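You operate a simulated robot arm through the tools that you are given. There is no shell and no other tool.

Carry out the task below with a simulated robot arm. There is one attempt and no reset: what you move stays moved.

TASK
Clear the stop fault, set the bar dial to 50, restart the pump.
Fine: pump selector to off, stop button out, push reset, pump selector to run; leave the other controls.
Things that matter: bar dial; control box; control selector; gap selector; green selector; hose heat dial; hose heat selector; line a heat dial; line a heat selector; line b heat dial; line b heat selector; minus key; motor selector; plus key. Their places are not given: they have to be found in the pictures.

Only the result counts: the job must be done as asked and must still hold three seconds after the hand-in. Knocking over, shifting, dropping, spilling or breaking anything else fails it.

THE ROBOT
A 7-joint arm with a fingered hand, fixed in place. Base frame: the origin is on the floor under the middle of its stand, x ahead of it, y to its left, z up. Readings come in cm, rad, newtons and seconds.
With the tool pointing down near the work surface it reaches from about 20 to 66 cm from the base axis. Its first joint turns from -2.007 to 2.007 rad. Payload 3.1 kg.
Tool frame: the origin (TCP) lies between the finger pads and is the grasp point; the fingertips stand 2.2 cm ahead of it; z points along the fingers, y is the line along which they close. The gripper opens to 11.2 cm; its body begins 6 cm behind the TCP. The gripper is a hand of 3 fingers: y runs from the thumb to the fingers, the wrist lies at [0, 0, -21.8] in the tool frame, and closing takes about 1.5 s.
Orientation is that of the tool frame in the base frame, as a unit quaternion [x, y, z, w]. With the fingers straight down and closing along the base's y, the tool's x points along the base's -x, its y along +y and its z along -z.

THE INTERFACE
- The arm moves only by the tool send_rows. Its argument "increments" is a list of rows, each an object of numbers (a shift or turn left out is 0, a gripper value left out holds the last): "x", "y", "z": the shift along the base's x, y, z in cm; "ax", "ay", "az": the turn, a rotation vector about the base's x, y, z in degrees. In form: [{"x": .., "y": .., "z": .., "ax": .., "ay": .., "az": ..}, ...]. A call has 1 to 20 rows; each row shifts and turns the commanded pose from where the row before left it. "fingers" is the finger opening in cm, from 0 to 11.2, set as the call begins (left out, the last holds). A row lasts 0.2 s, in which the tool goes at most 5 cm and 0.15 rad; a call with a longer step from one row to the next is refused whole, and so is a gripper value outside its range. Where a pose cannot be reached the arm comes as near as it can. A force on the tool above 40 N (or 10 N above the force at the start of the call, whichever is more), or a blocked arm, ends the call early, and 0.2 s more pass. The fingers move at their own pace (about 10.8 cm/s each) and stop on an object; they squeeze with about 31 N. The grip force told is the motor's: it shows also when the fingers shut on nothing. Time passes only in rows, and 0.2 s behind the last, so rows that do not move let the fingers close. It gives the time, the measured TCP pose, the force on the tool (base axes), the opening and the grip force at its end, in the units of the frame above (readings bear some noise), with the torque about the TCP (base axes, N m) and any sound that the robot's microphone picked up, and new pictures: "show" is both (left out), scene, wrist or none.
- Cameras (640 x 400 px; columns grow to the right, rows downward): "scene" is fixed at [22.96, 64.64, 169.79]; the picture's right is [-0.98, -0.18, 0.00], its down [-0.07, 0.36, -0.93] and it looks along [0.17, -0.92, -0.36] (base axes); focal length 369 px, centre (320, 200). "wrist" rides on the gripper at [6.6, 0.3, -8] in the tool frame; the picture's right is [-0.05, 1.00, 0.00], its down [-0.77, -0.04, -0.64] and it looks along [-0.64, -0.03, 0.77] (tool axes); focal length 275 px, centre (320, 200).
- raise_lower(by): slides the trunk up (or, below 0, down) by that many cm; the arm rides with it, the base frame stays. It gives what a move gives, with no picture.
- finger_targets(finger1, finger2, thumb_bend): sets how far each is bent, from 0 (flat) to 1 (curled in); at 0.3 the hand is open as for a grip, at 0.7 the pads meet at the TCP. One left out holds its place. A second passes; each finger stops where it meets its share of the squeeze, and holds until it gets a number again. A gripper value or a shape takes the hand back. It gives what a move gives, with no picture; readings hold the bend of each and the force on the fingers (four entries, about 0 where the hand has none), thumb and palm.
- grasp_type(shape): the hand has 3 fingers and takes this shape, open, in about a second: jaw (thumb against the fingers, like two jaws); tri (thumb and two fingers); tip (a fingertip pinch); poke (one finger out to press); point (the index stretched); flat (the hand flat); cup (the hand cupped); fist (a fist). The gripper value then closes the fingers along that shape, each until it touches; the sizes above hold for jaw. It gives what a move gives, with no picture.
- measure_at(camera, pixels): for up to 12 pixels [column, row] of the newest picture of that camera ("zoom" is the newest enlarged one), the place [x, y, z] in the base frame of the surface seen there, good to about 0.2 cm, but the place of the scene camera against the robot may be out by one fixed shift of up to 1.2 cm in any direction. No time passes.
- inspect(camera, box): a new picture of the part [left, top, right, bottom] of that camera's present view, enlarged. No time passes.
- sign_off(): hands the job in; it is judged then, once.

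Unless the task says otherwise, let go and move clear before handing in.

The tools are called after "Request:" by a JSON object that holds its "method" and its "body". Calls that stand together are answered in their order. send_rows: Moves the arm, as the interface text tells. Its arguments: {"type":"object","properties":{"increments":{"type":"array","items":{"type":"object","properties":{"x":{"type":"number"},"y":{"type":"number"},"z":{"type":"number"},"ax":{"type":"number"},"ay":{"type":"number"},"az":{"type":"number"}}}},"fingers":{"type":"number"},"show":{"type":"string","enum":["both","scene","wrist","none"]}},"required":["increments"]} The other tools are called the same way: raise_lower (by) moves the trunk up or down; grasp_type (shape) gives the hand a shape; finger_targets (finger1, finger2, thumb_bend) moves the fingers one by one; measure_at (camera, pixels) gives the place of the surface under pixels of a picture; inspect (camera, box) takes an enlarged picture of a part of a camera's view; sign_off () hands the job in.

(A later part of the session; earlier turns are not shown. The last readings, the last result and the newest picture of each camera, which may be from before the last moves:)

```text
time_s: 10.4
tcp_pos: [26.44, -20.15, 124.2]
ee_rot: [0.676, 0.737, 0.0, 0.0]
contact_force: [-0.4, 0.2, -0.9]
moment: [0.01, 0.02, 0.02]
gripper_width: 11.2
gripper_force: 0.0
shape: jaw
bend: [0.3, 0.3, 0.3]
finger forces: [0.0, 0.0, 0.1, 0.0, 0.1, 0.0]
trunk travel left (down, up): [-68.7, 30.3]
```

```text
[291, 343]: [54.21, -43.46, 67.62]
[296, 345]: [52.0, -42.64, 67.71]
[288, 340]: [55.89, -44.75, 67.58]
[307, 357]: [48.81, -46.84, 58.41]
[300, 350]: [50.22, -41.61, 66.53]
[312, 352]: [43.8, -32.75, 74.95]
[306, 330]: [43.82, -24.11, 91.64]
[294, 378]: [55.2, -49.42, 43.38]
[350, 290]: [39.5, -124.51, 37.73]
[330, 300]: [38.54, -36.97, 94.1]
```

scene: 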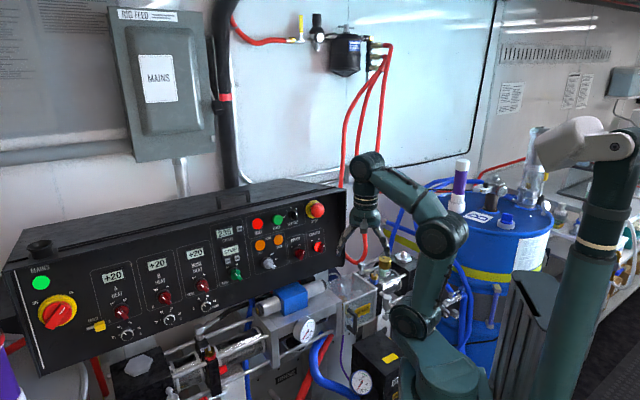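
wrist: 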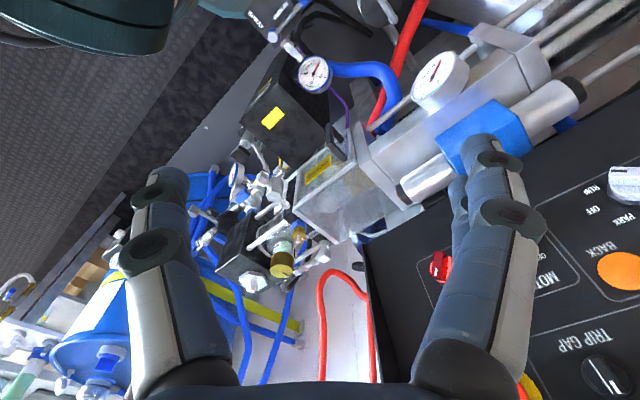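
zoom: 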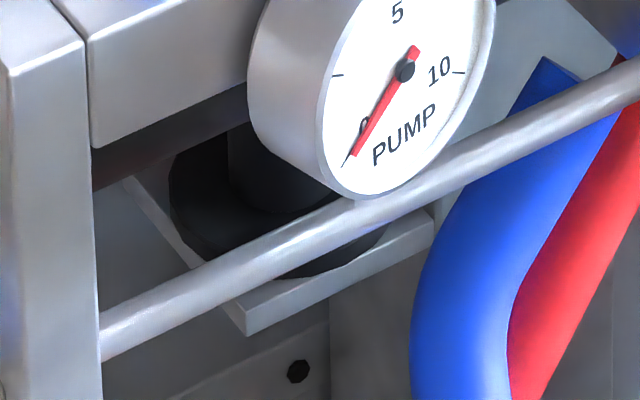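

That is just a mounting flange. I'll scan the lower parts of the scene view systematically for a dial with numbers.

Request:
{"method": "inspect", "body": {"camera": "scene", "box": [160, 330, 272, 400]}}

Request:
{"method": "inspect", "body": {"camera": "scene", "box": [340, 330, 452, 400]}}

Request:
{"method": "inspect", "body": {"camera": "scene", "box": [60, 330, 172, 400]}}

Request:
{"method": "inspect", "body": {"camera": "scene", "box": [340, 240, 420, 300]}}

Request:
{"method": "inspect", "body": {"camera": "scene", "box": [420, 270, 530, 340]}}

Request:
{"method": "inspect", "body": {"camera": "scene", "box": [300, 20, 330, 45]}}

Request:
{"method": "measure_at", "body": {"camera": "scene", "pixels": [[317, 20], [318, 38], [300, 25], [345, 60], [160, 80], [440, 365], [410, 315], [370, 165], [443, 235], [590, 260], [560, 150], [500, 200]]}}

```text
5.71 times, centred on (216, 365) of scene
```

zoom: 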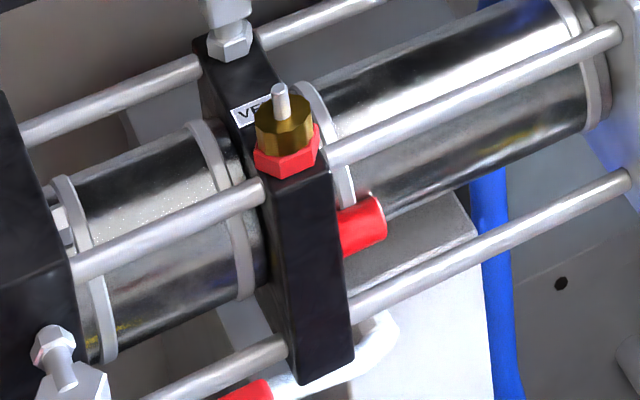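

```text
5.71 times, centred on (396, 365) of scene
```

zoom: 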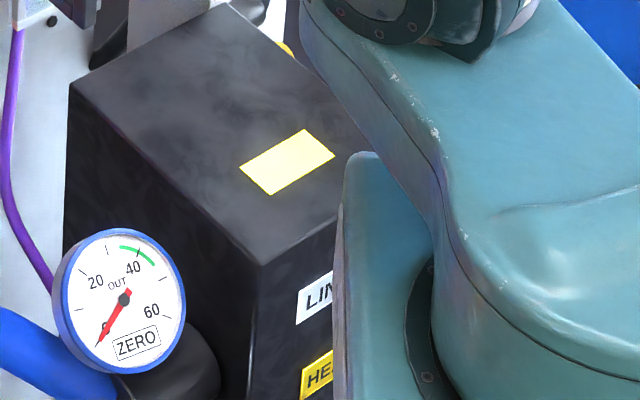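

```text
5.71 times, centred on (116, 365) of scene
```

zoom: 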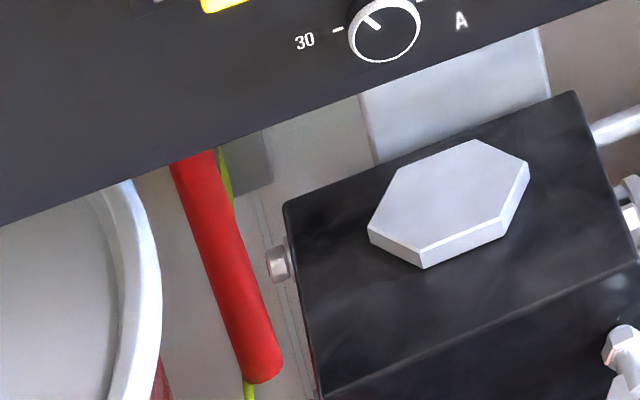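

```text
6.67 times, centred on (380, 270) of scene
```

zoom: 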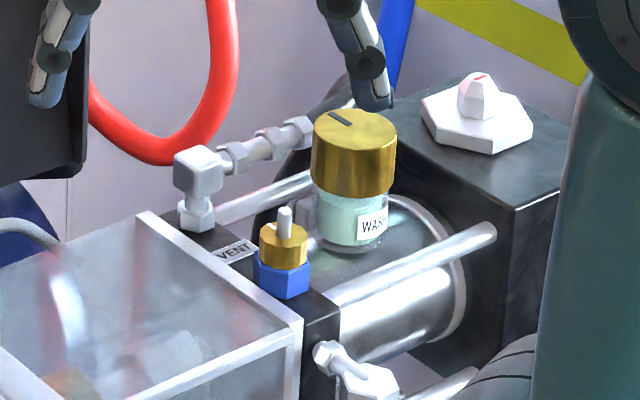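

```text
5.71 times, centred on (475, 305) of scene
```

zoom: 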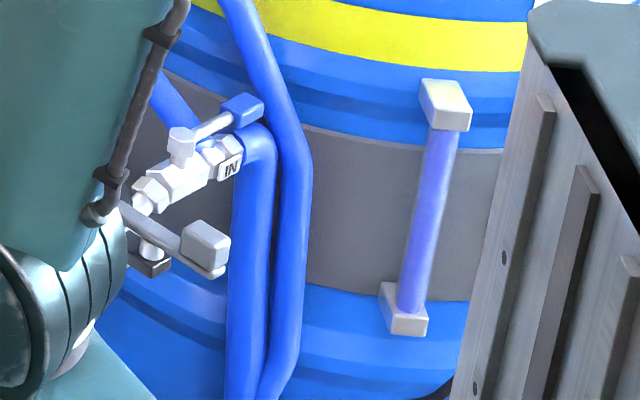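

```text
16.00 times, centred on (315, 32) of scene
```

zoom: 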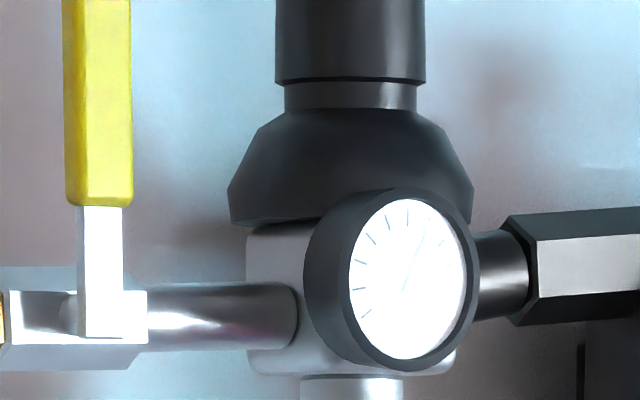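

```text
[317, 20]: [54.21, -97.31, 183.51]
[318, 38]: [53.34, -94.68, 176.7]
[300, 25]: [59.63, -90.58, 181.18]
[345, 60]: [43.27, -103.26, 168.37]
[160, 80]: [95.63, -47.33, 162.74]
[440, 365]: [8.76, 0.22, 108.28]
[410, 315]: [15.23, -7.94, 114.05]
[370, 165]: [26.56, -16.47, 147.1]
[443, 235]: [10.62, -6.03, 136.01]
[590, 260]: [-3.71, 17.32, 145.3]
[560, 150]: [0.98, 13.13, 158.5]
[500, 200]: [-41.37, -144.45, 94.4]
```

A black stub protrudes at the right side of the control box near wrist pixel (357, 266). I'll measure and zoom it, and also check the dark-blue object under the box.

Request:
{"method": "inspect", "body": {"camera": "wrist", "box": [330, 220, 410, 300]}}

Request:
{"method": "measure_at", "body": {"camera": "wrist", "pixels": [[357, 266], [353, 266], [362, 290], [372, 330], [380, 360], [345, 300], [340, 340], [362, 240], [370, 235], [395, 218], [372, 245], [378, 227]]}}

Request:
{"method": "inspect", "body": {"camera": "wrist", "box": [270, 150, 370, 220]}}

```text
5.00 times, centred on (370, 260) of wrist
```

zoom: 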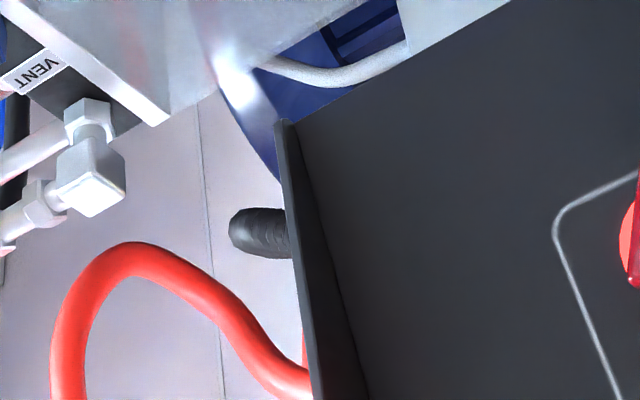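

```text
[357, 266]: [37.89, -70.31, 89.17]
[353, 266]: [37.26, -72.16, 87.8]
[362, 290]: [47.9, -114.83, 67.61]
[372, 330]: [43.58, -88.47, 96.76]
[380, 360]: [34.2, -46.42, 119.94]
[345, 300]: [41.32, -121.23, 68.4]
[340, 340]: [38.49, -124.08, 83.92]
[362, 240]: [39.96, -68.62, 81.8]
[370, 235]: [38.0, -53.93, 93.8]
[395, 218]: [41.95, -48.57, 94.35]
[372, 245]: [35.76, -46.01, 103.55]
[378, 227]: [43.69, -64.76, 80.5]
```

```text
5.71 times, centred on (320, 185) of wrist
```

zoom: 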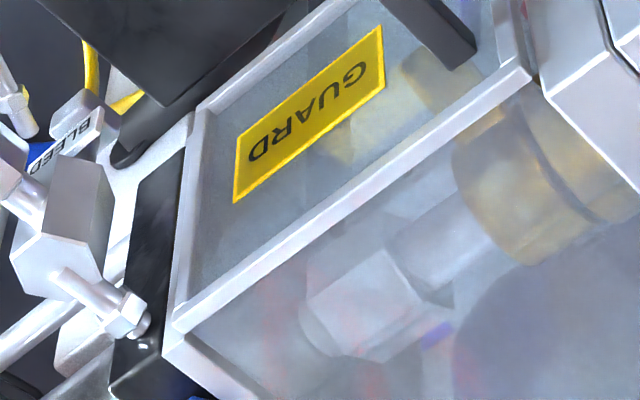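

The blue object is a motor behind the panel. I'll raise back up and look at the area behind/right of the box from above.

Request:
{"method": "raise_lower", "body": {"by": 25}}

Request:
{"method": "send_rows", "body": {"increments": [{"x": -1, "y": -4, "az": 8}, {"x": -1, "y": -4, "az": 8}, {"x": -1, "y": -4, "az": 8}, {"x": -1, "y": -4, "az": 8}, {"x": 0, "y": -4}, {"x": 0, "y": -4}], "show": "both"}}

Request:
{"method": "inspect", "body": {"camera": "wrist", "box": [160, 60, 480, 260]}}

Request:
{"method": "inspect", "body": {"camera": "wrist", "box": [200, 0, 440, 150]}}

```text
time_s: 13.0
tcp_pos: [26.45, -20.02, 149.18]
ee_rot: [0.675, 0.737, 0.0, 0.0]
contact_force: [-0.7, 0.8, 0.2]
moment: [-0.03, 0.02, 0.0]
gripper_width: 11.19
gripper_force: 0.1
shape: jaw
bend: [0.3, 0.3, 0.3]
finger forces: [0.1, 0.1, 0.0, 0.0, 0.1, 0.0]
trunk travel left (down, up): [-93.7, 5.3]
```

```text
time_s: 14.4
tcp_pos: [20.96, -40.06, 148.48]
ee_rot: [0.447, 0.895, 0.0, 0.001]
contact_force: [0.0, 0.0, -0.1]
moment: [-0.02, -0.02, 0.01]
gripper_width: 11.2
gripper_force: 0.1
shape: jaw
bend: [0.3, 0.3, 0.3]
finger forces: [0.0, 0.0, 0.1, 0.0, 0.1, 0.0]
out of reach, approached as far as the arm can: row 5, 6
trunk travel left (down, up): [-93.7, 5.3]
```

scene: 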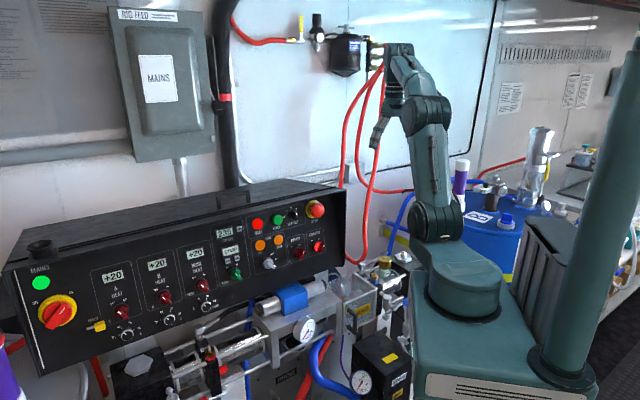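
wrist: 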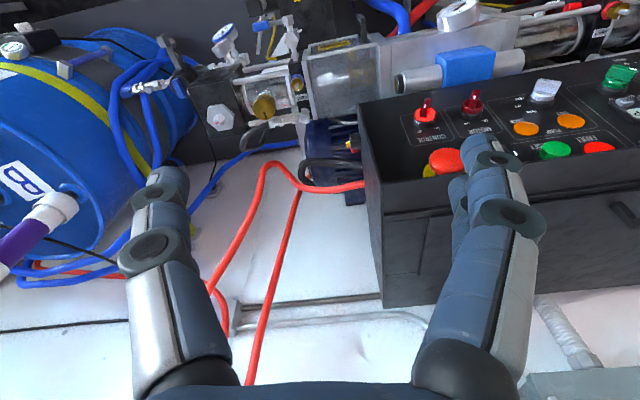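

```text
2.00 times, centred on (320, 160) of wrist
```

zoom: 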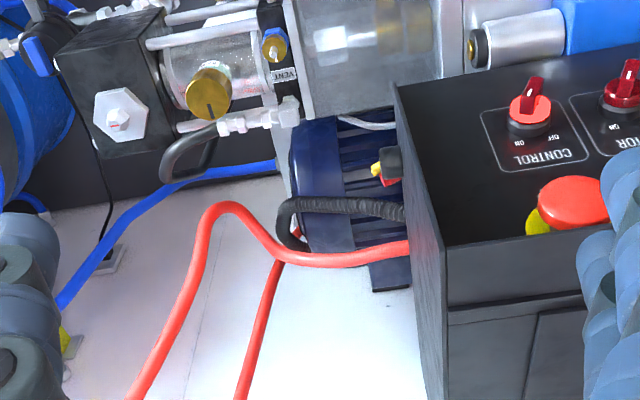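

```text
2.67 times, centred on (320, 75) of wrist
```

zoom: 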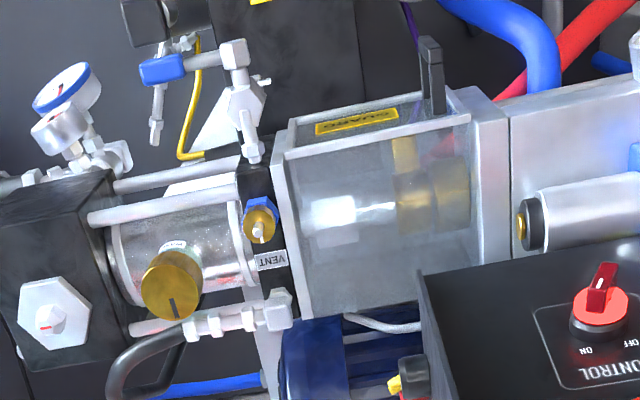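

There's a small dark block with yellow and red parts on the right side of the box near wrist pixel (352, 145). I'll zoom in on it.

Request:
{"method": "inspect", "body": {"camera": "wrist", "box": [335, 125, 375, 165]}}

Request:
{"method": "measure_at", "body": {"camera": "wrist", "pixels": [[352, 145], [350, 143], [353, 150], [358, 141], [365, 170], [375, 240], [330, 175], [400, 78], [350, 100]]}}

Request:
{"method": "inspect", "body": {"camera": "wrist", "box": [0, 0, 240, 150]}}

Request:
{"method": "inspect", "body": {"camera": "wrist", "box": [0, 150, 240, 300]}}

```text
10.00 times, centred on (355, 145) of wrist
```

zoom: 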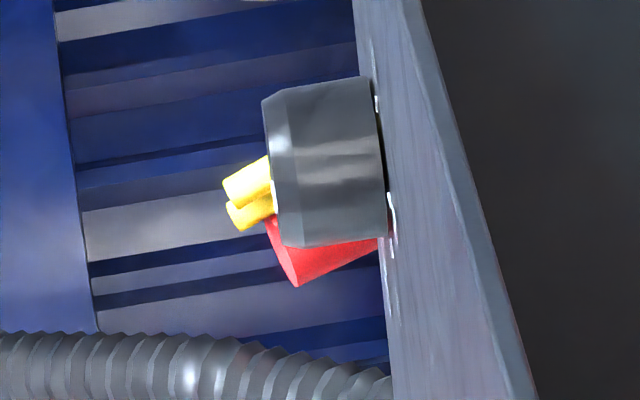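

```text
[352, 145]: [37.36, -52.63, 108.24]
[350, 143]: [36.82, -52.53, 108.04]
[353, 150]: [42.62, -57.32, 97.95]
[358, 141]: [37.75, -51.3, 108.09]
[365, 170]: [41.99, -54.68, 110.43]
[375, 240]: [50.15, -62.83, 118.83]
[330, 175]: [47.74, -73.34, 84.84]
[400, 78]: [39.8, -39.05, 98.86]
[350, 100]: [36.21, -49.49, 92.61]
```

```text
2.67 times, centred on (120, 75) of wrist
```

zoom: 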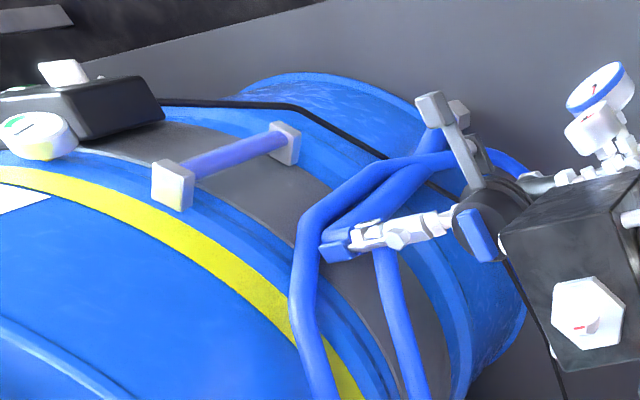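

```text
2.67 times, centred on (120, 225) of wrist
```

zoom: 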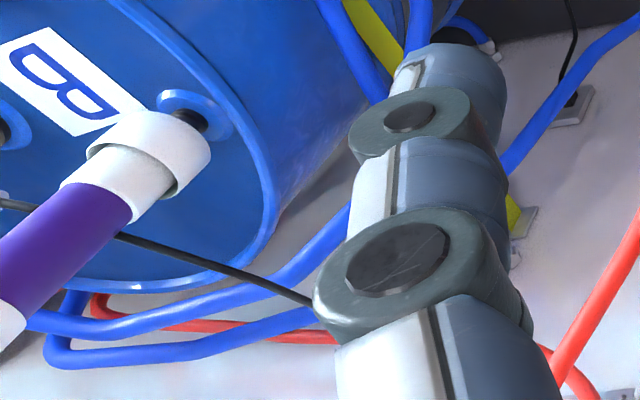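

Found a knob on the right side face of the control box at about (37.4, -52, 108), with tick marks on the side plate; it is very likely the bar dial. I'll check the arm geometry and then get a better view of that side.

Request:
{"method": "measure_at", "body": {"camera": "scene", "pixels": [[437, 222], [430, 110], [400, 60], [465, 285], [383, 130]]}}

Request:
{"method": "send_rows", "body": {"increments": [{"x": -3, "y": -1, "az": 8}, {"x": -3, "y": -1, "az": 8}, {"x": -3, "y": -1, "az": 8}, {"x": -2, "y": -1, "az": 8}], "show": "both"}}

Request:
{"method": "inspect", "body": {"camera": "wrist", "box": [200, 50, 440, 200]}}

```text
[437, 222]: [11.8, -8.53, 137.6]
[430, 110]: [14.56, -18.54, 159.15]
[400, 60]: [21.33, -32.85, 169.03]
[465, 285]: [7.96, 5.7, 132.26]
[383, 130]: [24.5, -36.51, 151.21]
```

```text
time_s: 15.4
tcp_pos: [9.97, -42.69, 148.57]
ee_rot: [0.181, 0.983, 0.0, 0.001]
contact_force: [-0.5, 1.0, 0.4]
moment: [0.02, 0.02, -0.03]
gripper_width: 11.17
gripper_force: 0.1
shape: jaw
bend: [0.3, 0.3, 0.3]
finger forces: [0.1, 0.0, 0.0, 0.1, 0.0, 0.1]
out of reach, approached as far as the arm can: row 4
trunk travel left (down, up): [-93.7, 5.3]
```

scene: 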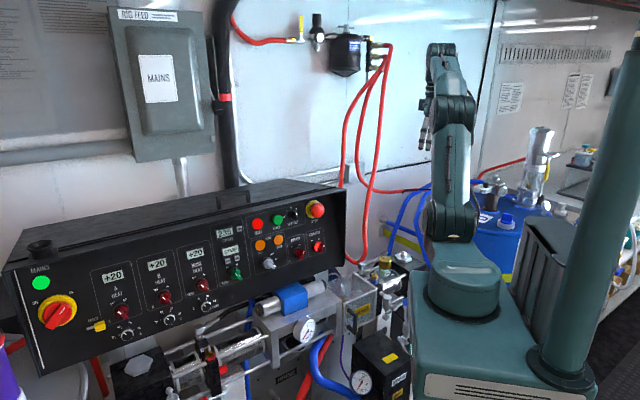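
wrist: 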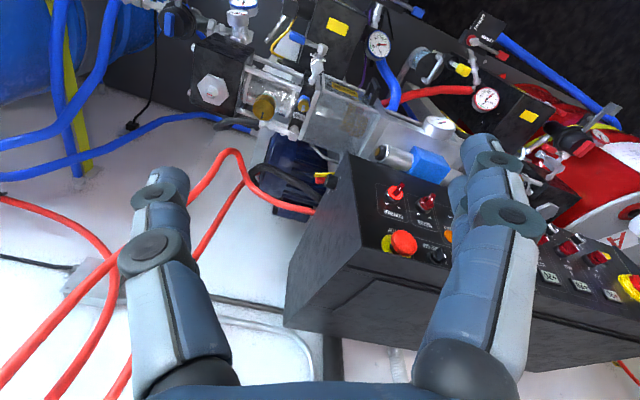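

```text
2.67 times, centred on (320, 125) of wrist
```

zoom: 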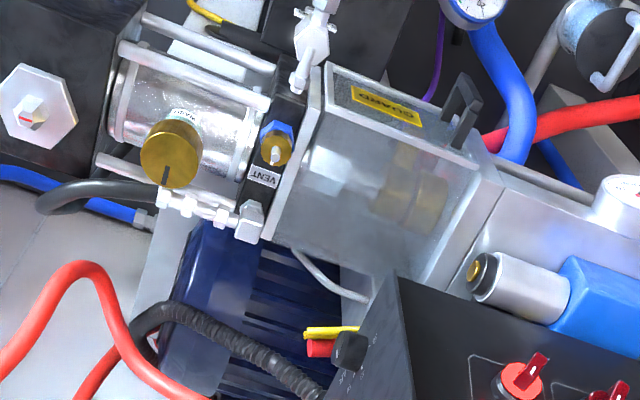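

The knob is visible at wrist (331, 182) with yellow/red parts near it and marks on the side plate. I'll zoom in closer.

Request:
{"method": "inspect", "body": {"camera": "wrist", "box": [305, 160, 355, 200]}}

Request:
{"method": "measure_at", "body": {"camera": "wrist", "pixels": [[331, 182], [320, 175], [318, 181], [330, 190], [335, 200], [320, 220], [300, 290]]}}

```text
10.00 times, centred on (330, 180) of wrist
```

zoom: 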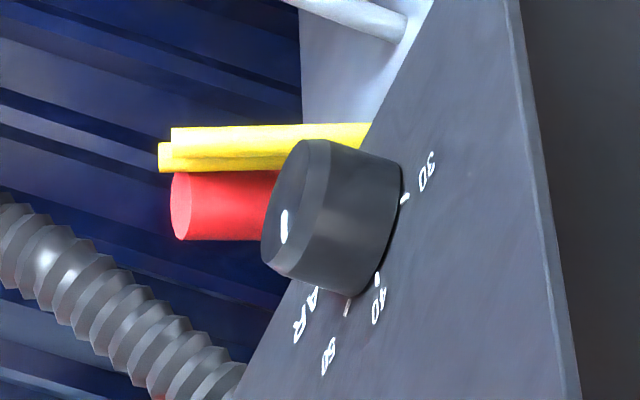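

```text
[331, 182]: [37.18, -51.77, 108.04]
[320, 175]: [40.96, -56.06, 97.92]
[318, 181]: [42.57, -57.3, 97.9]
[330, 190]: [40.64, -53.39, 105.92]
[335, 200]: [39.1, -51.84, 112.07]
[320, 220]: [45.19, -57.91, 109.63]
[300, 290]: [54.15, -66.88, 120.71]
```

This is the bar dial: the side plate shows "BAR" with 30/40/50 marks, and the knob's white line is on its face at (37, -52, 108). I'll lower the trunk a bit and swing the camera around to see the scale and pointer better.

Request:
{"method": "raise_lower", "body": {"by": -20}}

Request:
{"method": "send_rows", "body": {"increments": [{"az": 8, "y": -1}, {"az": 8, "y": -1}, {"az": 8, "y": -1}, {"az": 6, "y": -1}, {"y": -2, "ax": 1.25, "ay": -7.9}, {"y": -2, "ax": 1.25, "ay": -7.9}, {"y": -2, "ax": 1.25, "ay": -7.9}, {"y": -2, "ax": 1.25, "ay": -7.9}], "show": "both"}}

```text
time_s: 17.5
tcp_pos: [10.19, -42.8, 128.64]
ee_rot: [0.182, 0.983, 0.001, -0.001]
contact_force: [-0.8, 0.3, 0.3]
moment: [0.02, 0.0, 0.03]
gripper_width: 11.2
gripper_force: 0.1
shape: jaw
bend: [0.3, 0.3, 0.3]
finger forces: [0.0, 0.1, 0.1, 0.0, 0.0, 0.1]
trunk travel left (down, up): [-73.7, 25.3]
```

```text
time_s: 19.3
tcp_pos: [13.05, -49.5, 124.58]
ee_rot: [-0.074, 0.958, 0.021, 0.277]
contact_force: [0.6, 0.5, -0.4]
moment: [0.02, -0.01, 0.02]
gripper_width: 11.19
gripper_force: 0.1
shape: jaw
bend: [0.3, 0.3, 0.3]
finger forces: [0.0, 0.1, 0.0, 0.0, 0.0, 0.0]
out of reach, approached as far as the arm can: row 1, 2, 3, 4, 5, 6, 7, 8
trunk travel left (down, up): [-73.7, 25.3]
```

scene: 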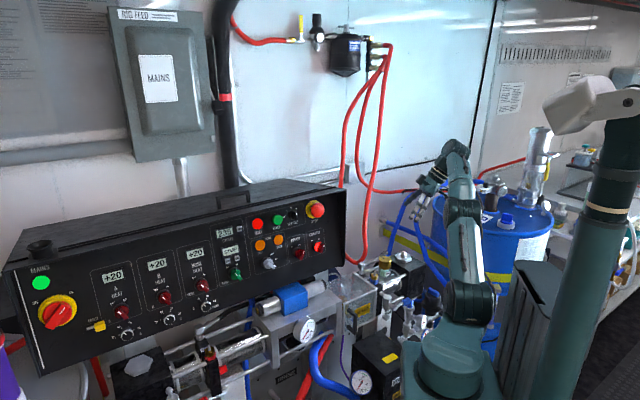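
wrist: 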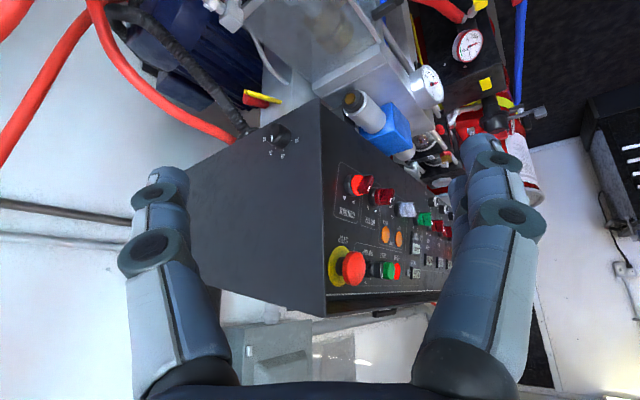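

Now the side face is clearly visible with the bar dial at wrist pixel (280, 136). I'll zoom in and measure it.

Request:
{"method": "inspect", "body": {"camera": "wrist", "box": [248, 115, 312, 165]}}

Request:
{"method": "measure_at", "body": {"camera": "wrist", "pixels": [[280, 136], [277, 136], [284, 140], [267, 140], [270, 153], [283, 155], [297, 140], [240, 200], [300, 250], [300, 130], [240, 150], [262, 100]]}}

```text
8.00 times, centred on (280, 140) of wrist
```

zoom: 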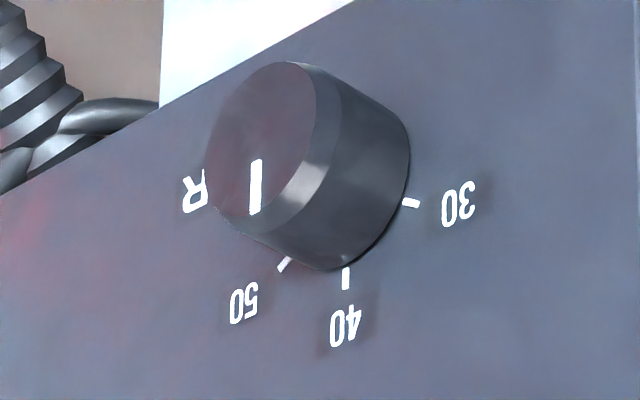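

```text
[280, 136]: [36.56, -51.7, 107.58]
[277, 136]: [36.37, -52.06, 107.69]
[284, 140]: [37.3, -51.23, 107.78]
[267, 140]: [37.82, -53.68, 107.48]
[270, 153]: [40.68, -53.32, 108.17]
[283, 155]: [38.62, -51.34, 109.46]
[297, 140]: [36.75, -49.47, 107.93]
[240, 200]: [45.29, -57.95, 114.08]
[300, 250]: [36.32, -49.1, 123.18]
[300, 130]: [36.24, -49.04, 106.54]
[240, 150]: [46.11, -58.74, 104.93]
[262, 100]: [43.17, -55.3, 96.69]
```

The pointer appears to be at 40. I'll measure the ticks and pointer precisely using the zoom picture.

Request:
{"method": "measure_at", "body": {"camera": "zoom", "pixels": [[404, 202], [419, 205], [346, 270], [346, 289], [291, 258], [279, 271], [259, 163], [254, 211], [270, 75], [212, 160], [240, 222], [310, 130]]}}

Request:
{"method": "measure_at", "body": {"camera": "zoom", "pixels": [[405, 130], [408, 160], [395, 215], [370, 250], [340, 265], [300, 255], [260, 240], [195, 190], [345, 325], [242, 305], [458, 203], [380, 100]]}}

```text
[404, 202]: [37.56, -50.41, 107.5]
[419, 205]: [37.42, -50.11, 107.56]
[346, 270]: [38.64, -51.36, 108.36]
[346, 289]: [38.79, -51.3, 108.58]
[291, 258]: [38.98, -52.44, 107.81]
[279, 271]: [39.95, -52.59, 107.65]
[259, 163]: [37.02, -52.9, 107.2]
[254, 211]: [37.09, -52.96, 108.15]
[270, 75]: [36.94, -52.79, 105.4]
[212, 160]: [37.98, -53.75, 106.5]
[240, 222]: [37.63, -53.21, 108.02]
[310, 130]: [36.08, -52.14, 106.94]
```

```text
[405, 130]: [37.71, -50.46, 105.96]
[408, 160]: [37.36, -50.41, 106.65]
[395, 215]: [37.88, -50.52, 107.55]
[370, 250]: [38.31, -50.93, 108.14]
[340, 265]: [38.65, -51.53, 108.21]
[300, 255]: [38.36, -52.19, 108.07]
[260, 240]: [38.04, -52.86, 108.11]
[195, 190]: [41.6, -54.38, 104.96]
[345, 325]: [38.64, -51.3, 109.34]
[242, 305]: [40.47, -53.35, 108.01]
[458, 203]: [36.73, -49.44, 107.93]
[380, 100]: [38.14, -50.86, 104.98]
```

The pointer reads 40 (vertical), with 30 and 50 about ±60° either side, so the dial must turn about +60° clockwise. Before manipulating, I'll check how the hand's pinch shapes look.

Request:
{"method": "grasp_type", "body": {"shape": "tip"}}

Request:
{"method": "send_rows", "body": {"increments": [{}], "show": "wrist"}}

Request:
{"method": "grasp_type", "body": {"shape": "tri"}}

Request:
{"method": "send_rows", "body": {"increments": [{}], "show": "wrist"}}

Request:
{"method": "grasp_type", "body": {"shape": "poke"}}

Request:
{"method": "send_rows", "body": {"increments": [{}], "show": "wrist"}}

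```text
time_s: 20.2
tcp_pos: [13.0, -49.44, 124.55]
ee_rot: [-0.074, 0.958, 0.02, 0.275]
contact_force: [0.3, -0.2, 0.2]
moment: [0.0, 0.03, 0.0]
gripper_width: 11.2
gripper_force: 0.2
shape: tip
bend: [0.3, 0.3, 0.3]
finger forces: [0.1, 0.0, 0.0, 0.1, 0.1, 0.0]
trunk travel left (down, up): [-73.7, 25.3]
```

```text
time_s: 20.6
tcp_pos: [12.94, -49.36, 124.57]
ee_rot: [-0.074, 0.958, 0.02, 0.275]
contact_force: [-0.2, -0.8, 0.2]
moment: [-0.03, -0.02, 0.01]
gripper_width: 11.17
gripper_force: 0.1
shape: tip
bend: [0.3, 0.3, 0.3]
finger forces: [0.1, 0.1, 0.0, 0.1, 0.0, 0.0]
trunk travel left (down, up): [-73.7, 25.3]
```

wrist: 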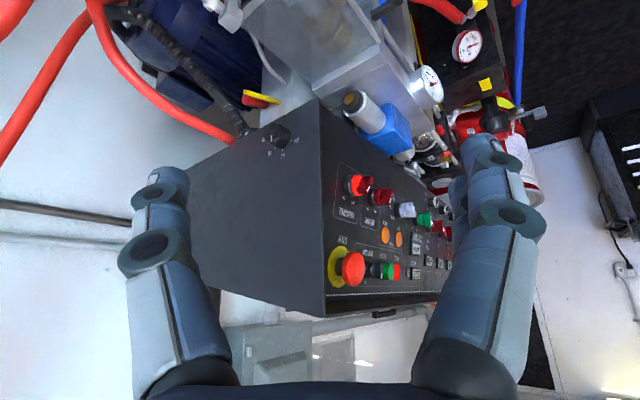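

```text
time_s: 21.5
tcp_pos: [12.99, -49.39, 124.57]
ee_rot: [-0.075, 0.958, 0.021, 0.275]
contact_force: [0.0, 0.2, 0.1]
moment: [0.0, 0.0, 0.01]
gripper_width: 11.2
gripper_force: 0.1
shape: tri
bend: [0.3, 0.3, 0.3]
finger forces: [0.0, 0.0, 0.0, 0.0, 0.1, 0.1]
trunk travel left (down, up): [-73.7, 25.3]
```

```text
time_s: 21.9
tcp_pos: [12.98, -49.32, 124.59]
ee_rot: [-0.074, 0.958, 0.021, 0.275]
contact_force: [-0.6, -0.6, 0.1]
moment: [0.0, -0.03, 0.02]
gripper_width: 11.21
gripper_force: 0.1
shape: tri
bend: [0.3, 0.3, 0.3]
finger forces: [0.0, 0.0, 0.1, 0.1, 0.1, 0.0]
trunk travel left (down, up): [-73.7, 25.3]
```

wrist: 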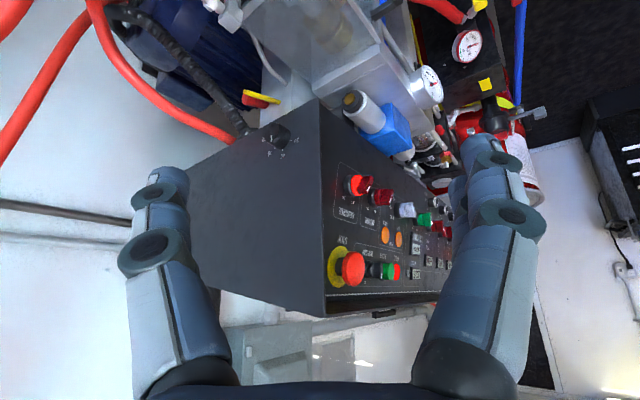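

```text
time_s: 22.8
tcp_pos: [13.03, -49.42, 124.6]
ee_rot: [-0.074, 0.958, 0.021, 0.275]
contact_force: [-0.6, -0.1, 1.0]
moment: [0.01, -0.02, -0.02]
gripper_width: 0.03
gripper_force: 0.0
shape: poke
bend: [1.0, 1.0, 0.46]
finger forces: [0.0, 0.0, 0.1, 0.0, 0.1, 0.0]
trunk travel left (down, up): [-73.7, 25.3]
```

```text
time_s: 23.2
tcp_pos: [12.99, -49.42, 124.58]
ee_rot: [-0.074, 0.959, 0.02, 0.274]
contact_force: [0.7, 0.1, 0.3]
moment: [0.01, 0.0, -0.01]
gripper_width: 0.0
gripper_force: 0.1
shape: poke
bend: [1.0, 1.0, 0.46]
finger forces: [0.1, 0.0, 0.0, 0.0, 0.0, 0.0]
trunk travel left (down, up): [-73.7, 25.3]
```

wrist: 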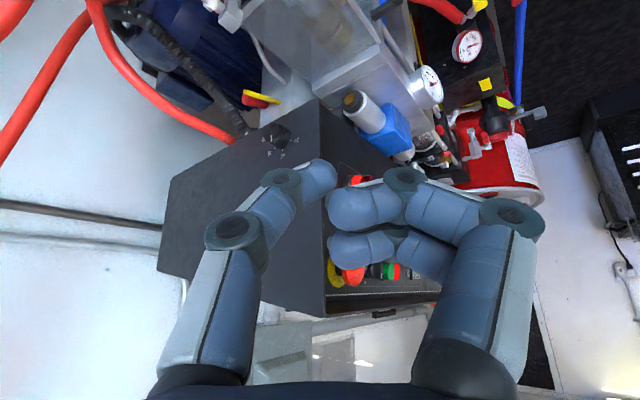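

In poke shape the thumb is the poking digit with its tip near pixel (328, 172), while both fingers curl in. I'll measure the tip, then check the closed tip and tri shapes.

Request:
{"method": "measure_at", "body": {"camera": "wrist", "pixels": [[328, 172], [320, 165], [331, 180], [318, 185], [285, 178], [345, 212], [355, 248]]}}

Request:
{"method": "grasp_type", "body": {"shape": "tip"}}

Request:
{"method": "send_rows", "body": {"increments": [{}, {}, {}, {}, {}, {}, {}, {}], "fingers": 0, "show": "wrist"}}

Request:
{"method": "grasp_type", "body": {"shape": "tri"}}

Request:
{"method": "send_rows", "body": {"increments": [{}, {}, {}, {}, {}, {}, {}, {}], "fingers": 0, "show": "wrist"}}

```text
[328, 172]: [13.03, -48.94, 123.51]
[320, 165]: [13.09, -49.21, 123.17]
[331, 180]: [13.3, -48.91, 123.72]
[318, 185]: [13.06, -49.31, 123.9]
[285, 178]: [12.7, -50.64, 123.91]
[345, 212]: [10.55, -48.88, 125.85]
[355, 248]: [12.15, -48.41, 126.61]
```

```text
time_s: 24.1
tcp_pos: [13.24, -49.48, 124.63]
ee_rot: [-0.074, 0.958, 0.02, 0.275]
contact_force: [0.2, -0.2, 0.3]
moment: [-0.01, 0.02, 0.03]
gripper_width: 11.21
gripper_force: 0.1
shape: tip
bend: [0.3, 0.3, 0.3]
finger forces: [0.0, 0.0, 0.0, 0.0, 0.1, 0.1]
trunk travel left (down, up): [-73.7, 25.3]
```

```text
time_s: 25.9
tcp_pos: [13.08, -49.28, 124.6]
ee_rot: [-0.075, 0.958, 0.02, 0.276]
contact_force: [0.2, -0.2, 0.0]
moment: [0.01, 0.0, -0.02]
gripper_width: 0.0
gripper_force: 31.7
shape: tip
bend: [0.68, 0.68, 0.77]
finger forces: [0.0, 0.0, 0.1, 0.0, 0.0, 0.0]
trunk travel left (down, up): [-73.7, 25.3]
```

wrist: 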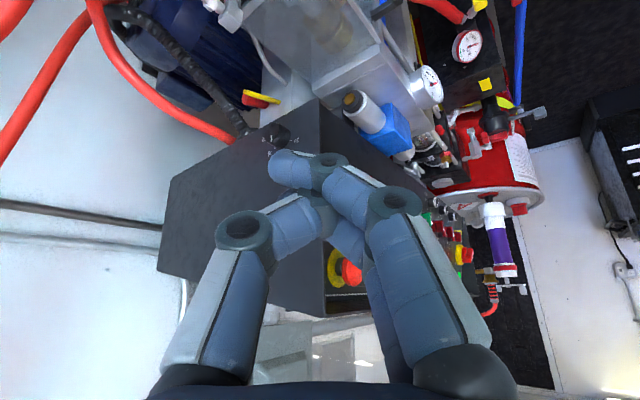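

```text
time_s: 26.8
tcp_pos: [12.97, -49.36, 124.51]
ee_rot: [-0.074, 0.958, 0.02, 0.276]
contact_force: [0.2, 0.3, 0.6]
moment: [0.01, 0.01, -0.01]
gripper_width: 11.2
gripper_force: 0.0
shape: tri
bend: [0.3, 0.3, 0.3]
finger forces: [0.0, 0.0, 0.0, 0.0, 0.0, 0.0]
trunk travel left (down, up): [-73.7, 25.3]
```

```text
time_s: 28.6
tcp_pos: [13.07, -49.43, 124.54]
ee_rot: [-0.075, 0.958, 0.02, 0.275]
contact_force: [1.0, -0.3, -0.2]
moment: [0.01, -0.03, -0.02]
gripper_width: 0.02
gripper_force: 30.6
shape: tri
bend: [0.68, 0.68, 0.77]
finger forces: [0.0, 0.0, 0.0, 0.0, 0.0, 0.0]
trunk travel left (down, up): [-73.7, 25.3]
```

wrist: 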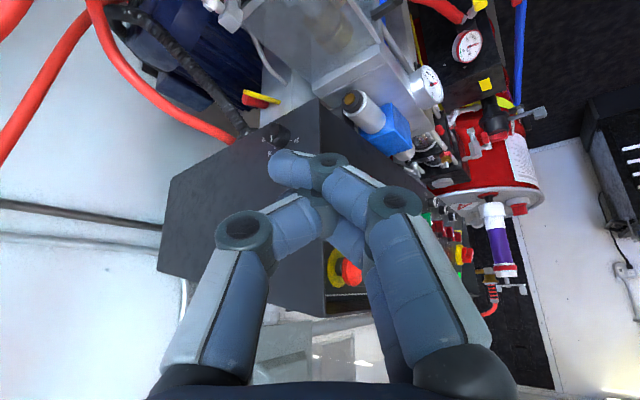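

The jaw, tip and tri shapes look alike, with the thumb passing between two fingers when closed. I'll check the "point" shape as well, since a long stretched finger could help with the dial.

Request:
{"method": "grasp_type", "body": {"shape": "point"}}

Request:
{"method": "send_rows", "body": {"increments": [{}], "show": "both"}}

Request:
{"method": "inspect", "body": {"camera": "scene", "box": [390, 130, 500, 230]}}

```text
time_s: 29.5
tcp_pos: [12.92, -49.53, 124.56]
ee_rot: [-0.075, 0.958, 0.021, 0.275]
contact_force: [-0.8, -0.2, -0.2]
moment: [-0.01, 0.02, -0.01]
gripper_width: 0.03
gripper_force: 0.0
shape: point
bend: [0.19, 1.0, 0.99]
finger forces: [0.0, 0.0, 0.1, 0.1, 0.0, 0.0]
trunk travel left (down, up): [-73.7, 25.3]
```

```text
time_s: 29.9
tcp_pos: [12.96, -49.3, 124.46]
ee_rot: [-0.074, 0.958, 0.02, 0.275]
contact_force: [0.3, -0.4, -0.1]
moment: [0.01, 0.0, -0.04]
gripper_width: 0.0
gripper_force: 0.0
shape: point
bend: [0.19, 1.0, 0.99]
finger forces: [0.1, 0.0, 0.1, 0.0, 0.1, 0.0]
trunk travel left (down, up): [-73.7, 25.3]
```

scene: 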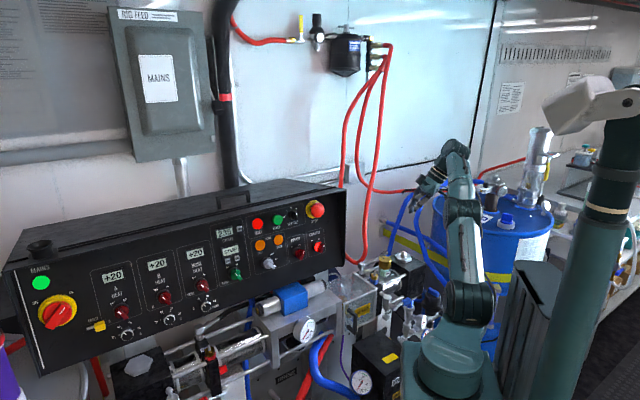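
wrist: 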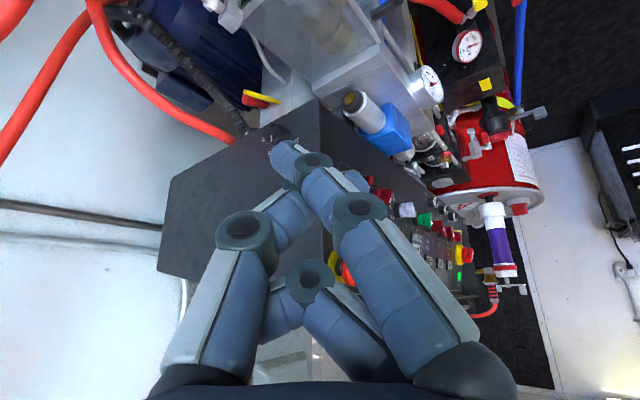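

```text
4.00 times, centred on (445, 180) of scene
```

zoom: 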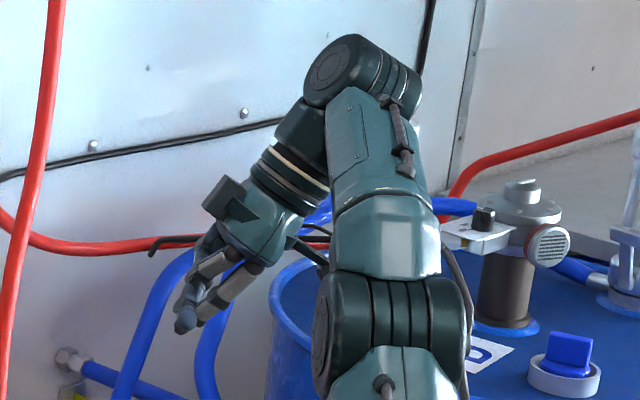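

In "point" the index runs to a tip at wrist pixel (285, 150). I'll measure its tip and the other digits.

Request:
{"method": "measure_at", "body": {"camera": "wrist", "pixels": [[283, 150], [290, 158], [312, 160], [358, 207], [300, 195], [245, 230], [310, 280], [330, 172], [275, 148], [340, 300]]}}

Request:
{"method": "finger_targets", "body": {"finger1": 0.3, "finger2": 1.0, "thumb_bend": 0.3}}

Request:
{"method": "send_rows", "body": {"increments": [{}], "show": "wrist"}}

Request:
{"method": "finger_targets", "body": {"finger1": 0.7, "finger2": 1.0, "thumb_bend": 0.7}}

Request:
{"method": "send_rows", "body": {"increments": [{}], "show": "wrist"}}

```text
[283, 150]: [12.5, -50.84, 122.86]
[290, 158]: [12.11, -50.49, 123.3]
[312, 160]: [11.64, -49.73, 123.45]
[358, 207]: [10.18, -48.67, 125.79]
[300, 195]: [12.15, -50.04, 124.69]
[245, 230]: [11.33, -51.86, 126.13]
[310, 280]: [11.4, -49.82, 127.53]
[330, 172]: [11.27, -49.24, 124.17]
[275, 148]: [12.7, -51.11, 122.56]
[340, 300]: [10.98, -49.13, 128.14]
```

```text
time_s: 30.9
tcp_pos: [13.0, -49.31, 124.62]
ee_rot: [-0.074, 0.958, 0.021, 0.275]
contact_force: [-0.1, 0.1, 0.5]
moment: [0.03, -0.04, 0.0]
gripper_width: 10.46
gripper_force: 0.0
shape: fingers
bend: [0.3, 0.97, 0.3]
finger forces: [0.0, 0.0, 0.0, 0.0, 0.0, 0.1]
trunk travel left (down, up): [-73.7, 25.3]
```

```text
time_s: 31.3
tcp_pos: [13.13, -49.41, 124.58]
ee_rot: [-0.074, 0.958, 0.021, 0.275]
contact_force: [0.4, 0.7, 0.1]
moment: [-0.02, 0.01, 0.02]
gripper_width: 10.46
gripper_force: 0.1
shape: fingers
bend: [0.3, 0.97, 0.3]
finger forces: [0.0, 0.0, 0.1, 0.0, 0.0, 0.1]
trunk travel left (down, up): [-73.7, 25.3]
```

wrist: 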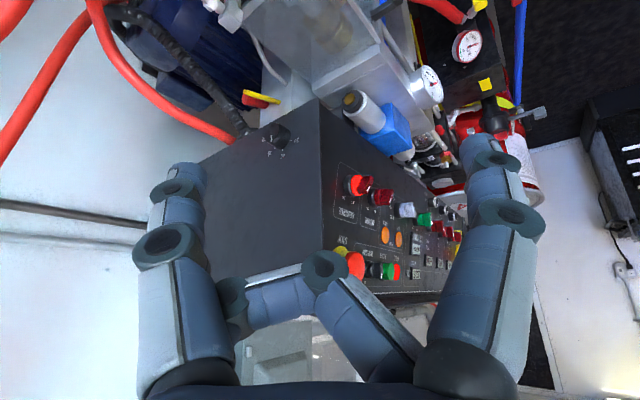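

```text
time_s: 32.3
tcp_pos: [12.98, -49.42, 124.61]
ee_rot: [-0.075, 0.959, 0.021, 0.274]
contact_force: [-0.6, 0.1, 1.2]
moment: [0.03, 0.03, -0.03]
gripper_width: 0.03
gripper_force: 0.2
shape: fingers
bend: [0.7, 1.0, 0.7]
finger forces: [0.1, 0.0, 0.1, 0.0, 0.0, 0.0]
trunk travel left (down, up): [-73.7, 25.3]
```

```text
time_s: 32.7
tcp_pos: [13.01, -49.42, 124.66]
ee_rot: [-0.074, 0.958, 0.02, 0.276]
contact_force: [-0.6, -0.1, -0.1]
moment: [0.03, 0.03, -0.01]
gripper_width: 0.05
gripper_force: 0.0
shape: fingers
bend: [0.7, 1.0, 0.7]
finger forces: [0.1, 0.0, 0.0, 0.1, 0.2, 0.0]
trunk travel left (down, up): [-73.7, 25.3]
```

wrist: 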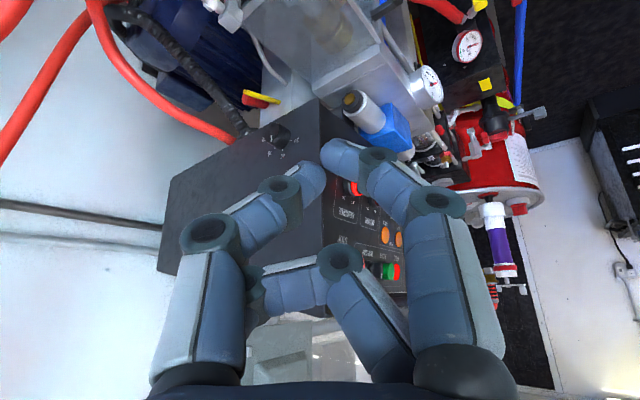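

With finger1 and thumb at 0.7 and finger2 curled, a two-digit pinch forms near pixels (325, 165). I'll measure these tips.

Request:
{"method": "measure_at", "body": {"camera": "wrist", "pixels": [[328, 152], [325, 165], [318, 172], [310, 180], [280, 187], [380, 162], [345, 262], [440, 203], [212, 232], [255, 285], [340, 160]]}}

```text
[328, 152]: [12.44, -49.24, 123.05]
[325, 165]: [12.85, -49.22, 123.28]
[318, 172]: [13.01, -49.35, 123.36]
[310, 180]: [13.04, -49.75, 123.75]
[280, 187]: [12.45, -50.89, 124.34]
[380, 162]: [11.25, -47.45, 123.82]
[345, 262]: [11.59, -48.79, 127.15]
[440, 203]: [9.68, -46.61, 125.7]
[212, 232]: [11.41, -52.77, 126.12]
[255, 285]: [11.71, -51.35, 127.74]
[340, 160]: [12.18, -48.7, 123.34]
```

The digits are compact (thumb centred, fingers at about ±0.9 cm), so a jaw grip will fit the selector handles. I'll reopen to jaw and move in front of the panel for a frontal view of the pump selector, reset and stop.

Request:
{"method": "grasp_type", "body": {"shape": "jaw"}}

Request:
{"method": "send_rows", "body": {"increments": [{"x": 1, "y": 4, "az": -7.7}, {"x": 1, "y": 4, "az": -7.7}, {"x": 2, "y": 4, "az": -7.7}, {"x": 2, "y": 4, "az": -7.7}, {"x": 2, "y": 4, "az": -7.7}, {"x": 3, "y": 3, "az": -7.7}, {"x": 3, "y": 3, "az": -7.7}, {"x": 3, "y": 2, "ax": -4, "ay": -4}, {"x": 3, "y": 0.5, "z": -1}, {"x": 2, "z": -2}], "show": "both"}}

```text
time_s: 33.6
tcp_pos: [12.99, -49.43, 124.53]
ee_rot: [-0.074, 0.959, 0.02, 0.275]
contact_force: [0.3, -0.3, 0.5]
moment: [-0.01, 0.04, -0.01]
gripper_width: 8.02
gripper_force: 0.1
shape: jaw
bend: [0.3, 0.8, 0.3]
finger forces: [0.1, 0.1, 0.0, 0.1, 0.1, 0.0]
trunk travel left (down, up): [-73.7, 25.3]
```

```text
time_s: 35.8
tcp_pos: [37.71, -23.06, 122.78]
ee_rot: [0.362, 0.875, -0.124, 0.298]
contact_force: [0.0, -0.5, 0.2]
moment: [0.02, -0.03, 0.01]
gripper_width: 8.02
gripper_force: 0.1
shape: jaw
bend: [0.3, 0.79, 0.3]
finger forces: [0.1, 0.1, 0.1, 0.1, 0.0, 0.0]
out of reach, approached as far as the arm can: row 1, 5
trunk travel left (down, up): [-73.7, 25.3]
```

scene: 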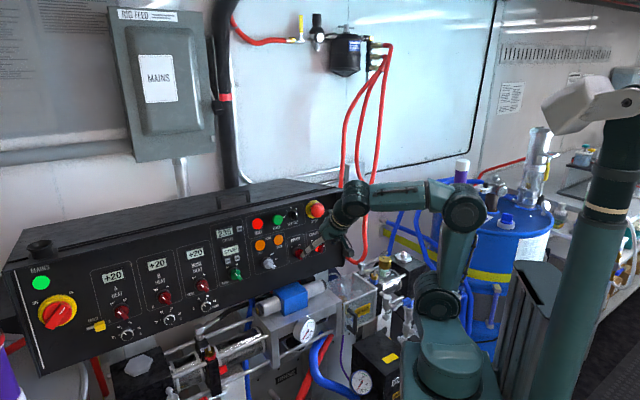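
wrist: 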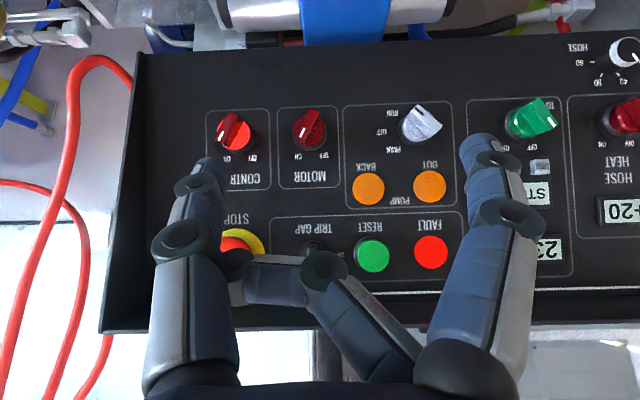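

Finger2 is hung up behind the thumb (bend 0.79). I'll spread the thumb to free it, then reshape to jaw.

Request:
{"method": "finger_targets", "body": {"finger1": 0.3, "finger2": 1.0, "thumb_bend": 0.0}}

Request:
{"method": "finger_targets", "body": {"finger2": 0.3}}

Request:
{"method": "finger_targets", "body": {"thumb_bend": 0.3}}

Request:
{"method": "send_rows", "body": {"increments": [{}], "show": "wrist"}}

Request:
{"method": "inspect", "body": {"camera": "wrist", "box": [200, 90, 480, 290]}}

Request:
{"method": "inspect", "body": {"camera": "wrist", "box": [370, 90, 470, 160]}}

```text
time_s: 36.8
tcp_pos: [37.55, -23.08, 122.78]
ee_rot: [0.362, 0.875, -0.124, 0.298]
contact_force: [0.2, 0.1, -0.9]
moment: [0.0, -0.01, 0.0]
gripper_width: 11.66
gripper_force: 0.0
shape: fingers
bend: [0.3, 0.86, 0.18]
finger forces: [0.1, 0.0, 0.0, 0.0, 0.0, 0.0]
trunk travel left (down, up): [-73.7, 25.3]
```

```text
time_s: 37.8
tcp_pos: [37.67, -23.18, 122.96]
ee_rot: [0.362, 0.875, -0.123, 0.299]
contact_force: [0.2, 0.3, -0.1]
moment: [0.0, 0.01, -0.02]
gripper_width: 12.17
gripper_force: 0.0
shape: fingers
bend: [0.3, 0.79, 0.15]
finger forces: [0.0, 0.0, 0.0, 0.0, 0.0, 0.0]
trunk travel left (down, up): [-73.7, 25.3]
```

```text
time_s: 38.8
tcp_pos: [37.51, -23.09, 122.93]
ee_rot: [0.362, 0.875, -0.124, 0.299]
contact_force: [0.0, -0.9, 0.2]
moment: [0.0, 0.01, -0.02]
gripper_width: 10.81
gripper_force: 0.0
shape: fingers
bend: [0.3, 0.78, 0.3]
finger forces: [0.0, 0.1, 0.0, 0.0, 0.0, 0.0]
trunk travel left (down, up): [-73.7, 25.3]
```

```text
time_s: 39.2
tcp_pos: [37.57, -23.04, 122.81]
ee_rot: [0.362, 0.874, -0.124, 0.299]
contact_force: [-0.4, -0.1, -1.0]
moment: [0.05, 0.01, -0.03]
gripper_width: 10.81
gripper_force: 0.1
shape: fingers
bend: [0.3, 0.78, 0.3]
finger forces: [0.1, 0.1, 0.0, 0.1, 0.1, 0.0]
trunk travel left (down, up): [-73.7, 25.3]
```

wrist: 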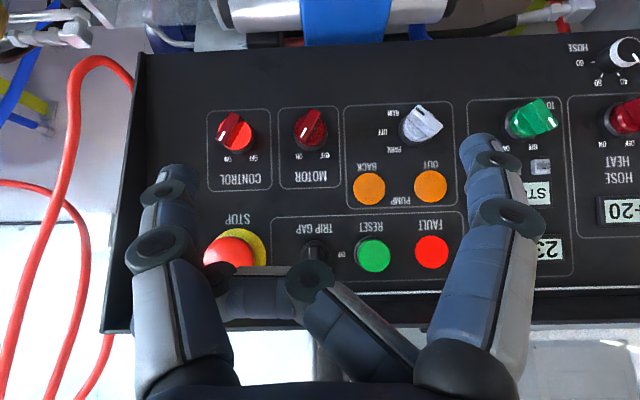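

```text
2.00 times, centred on (340, 190) of wrist
```

zoom: 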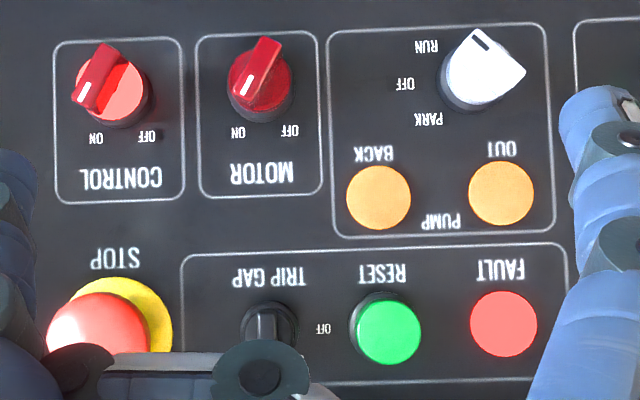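

```text
5.71 times, centred on (420, 125) of wrist
```

zoom: 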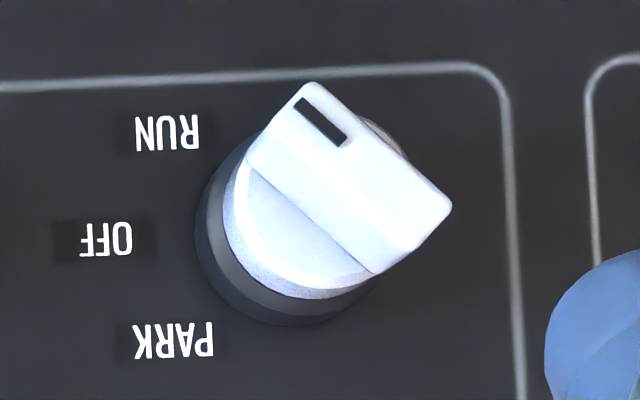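

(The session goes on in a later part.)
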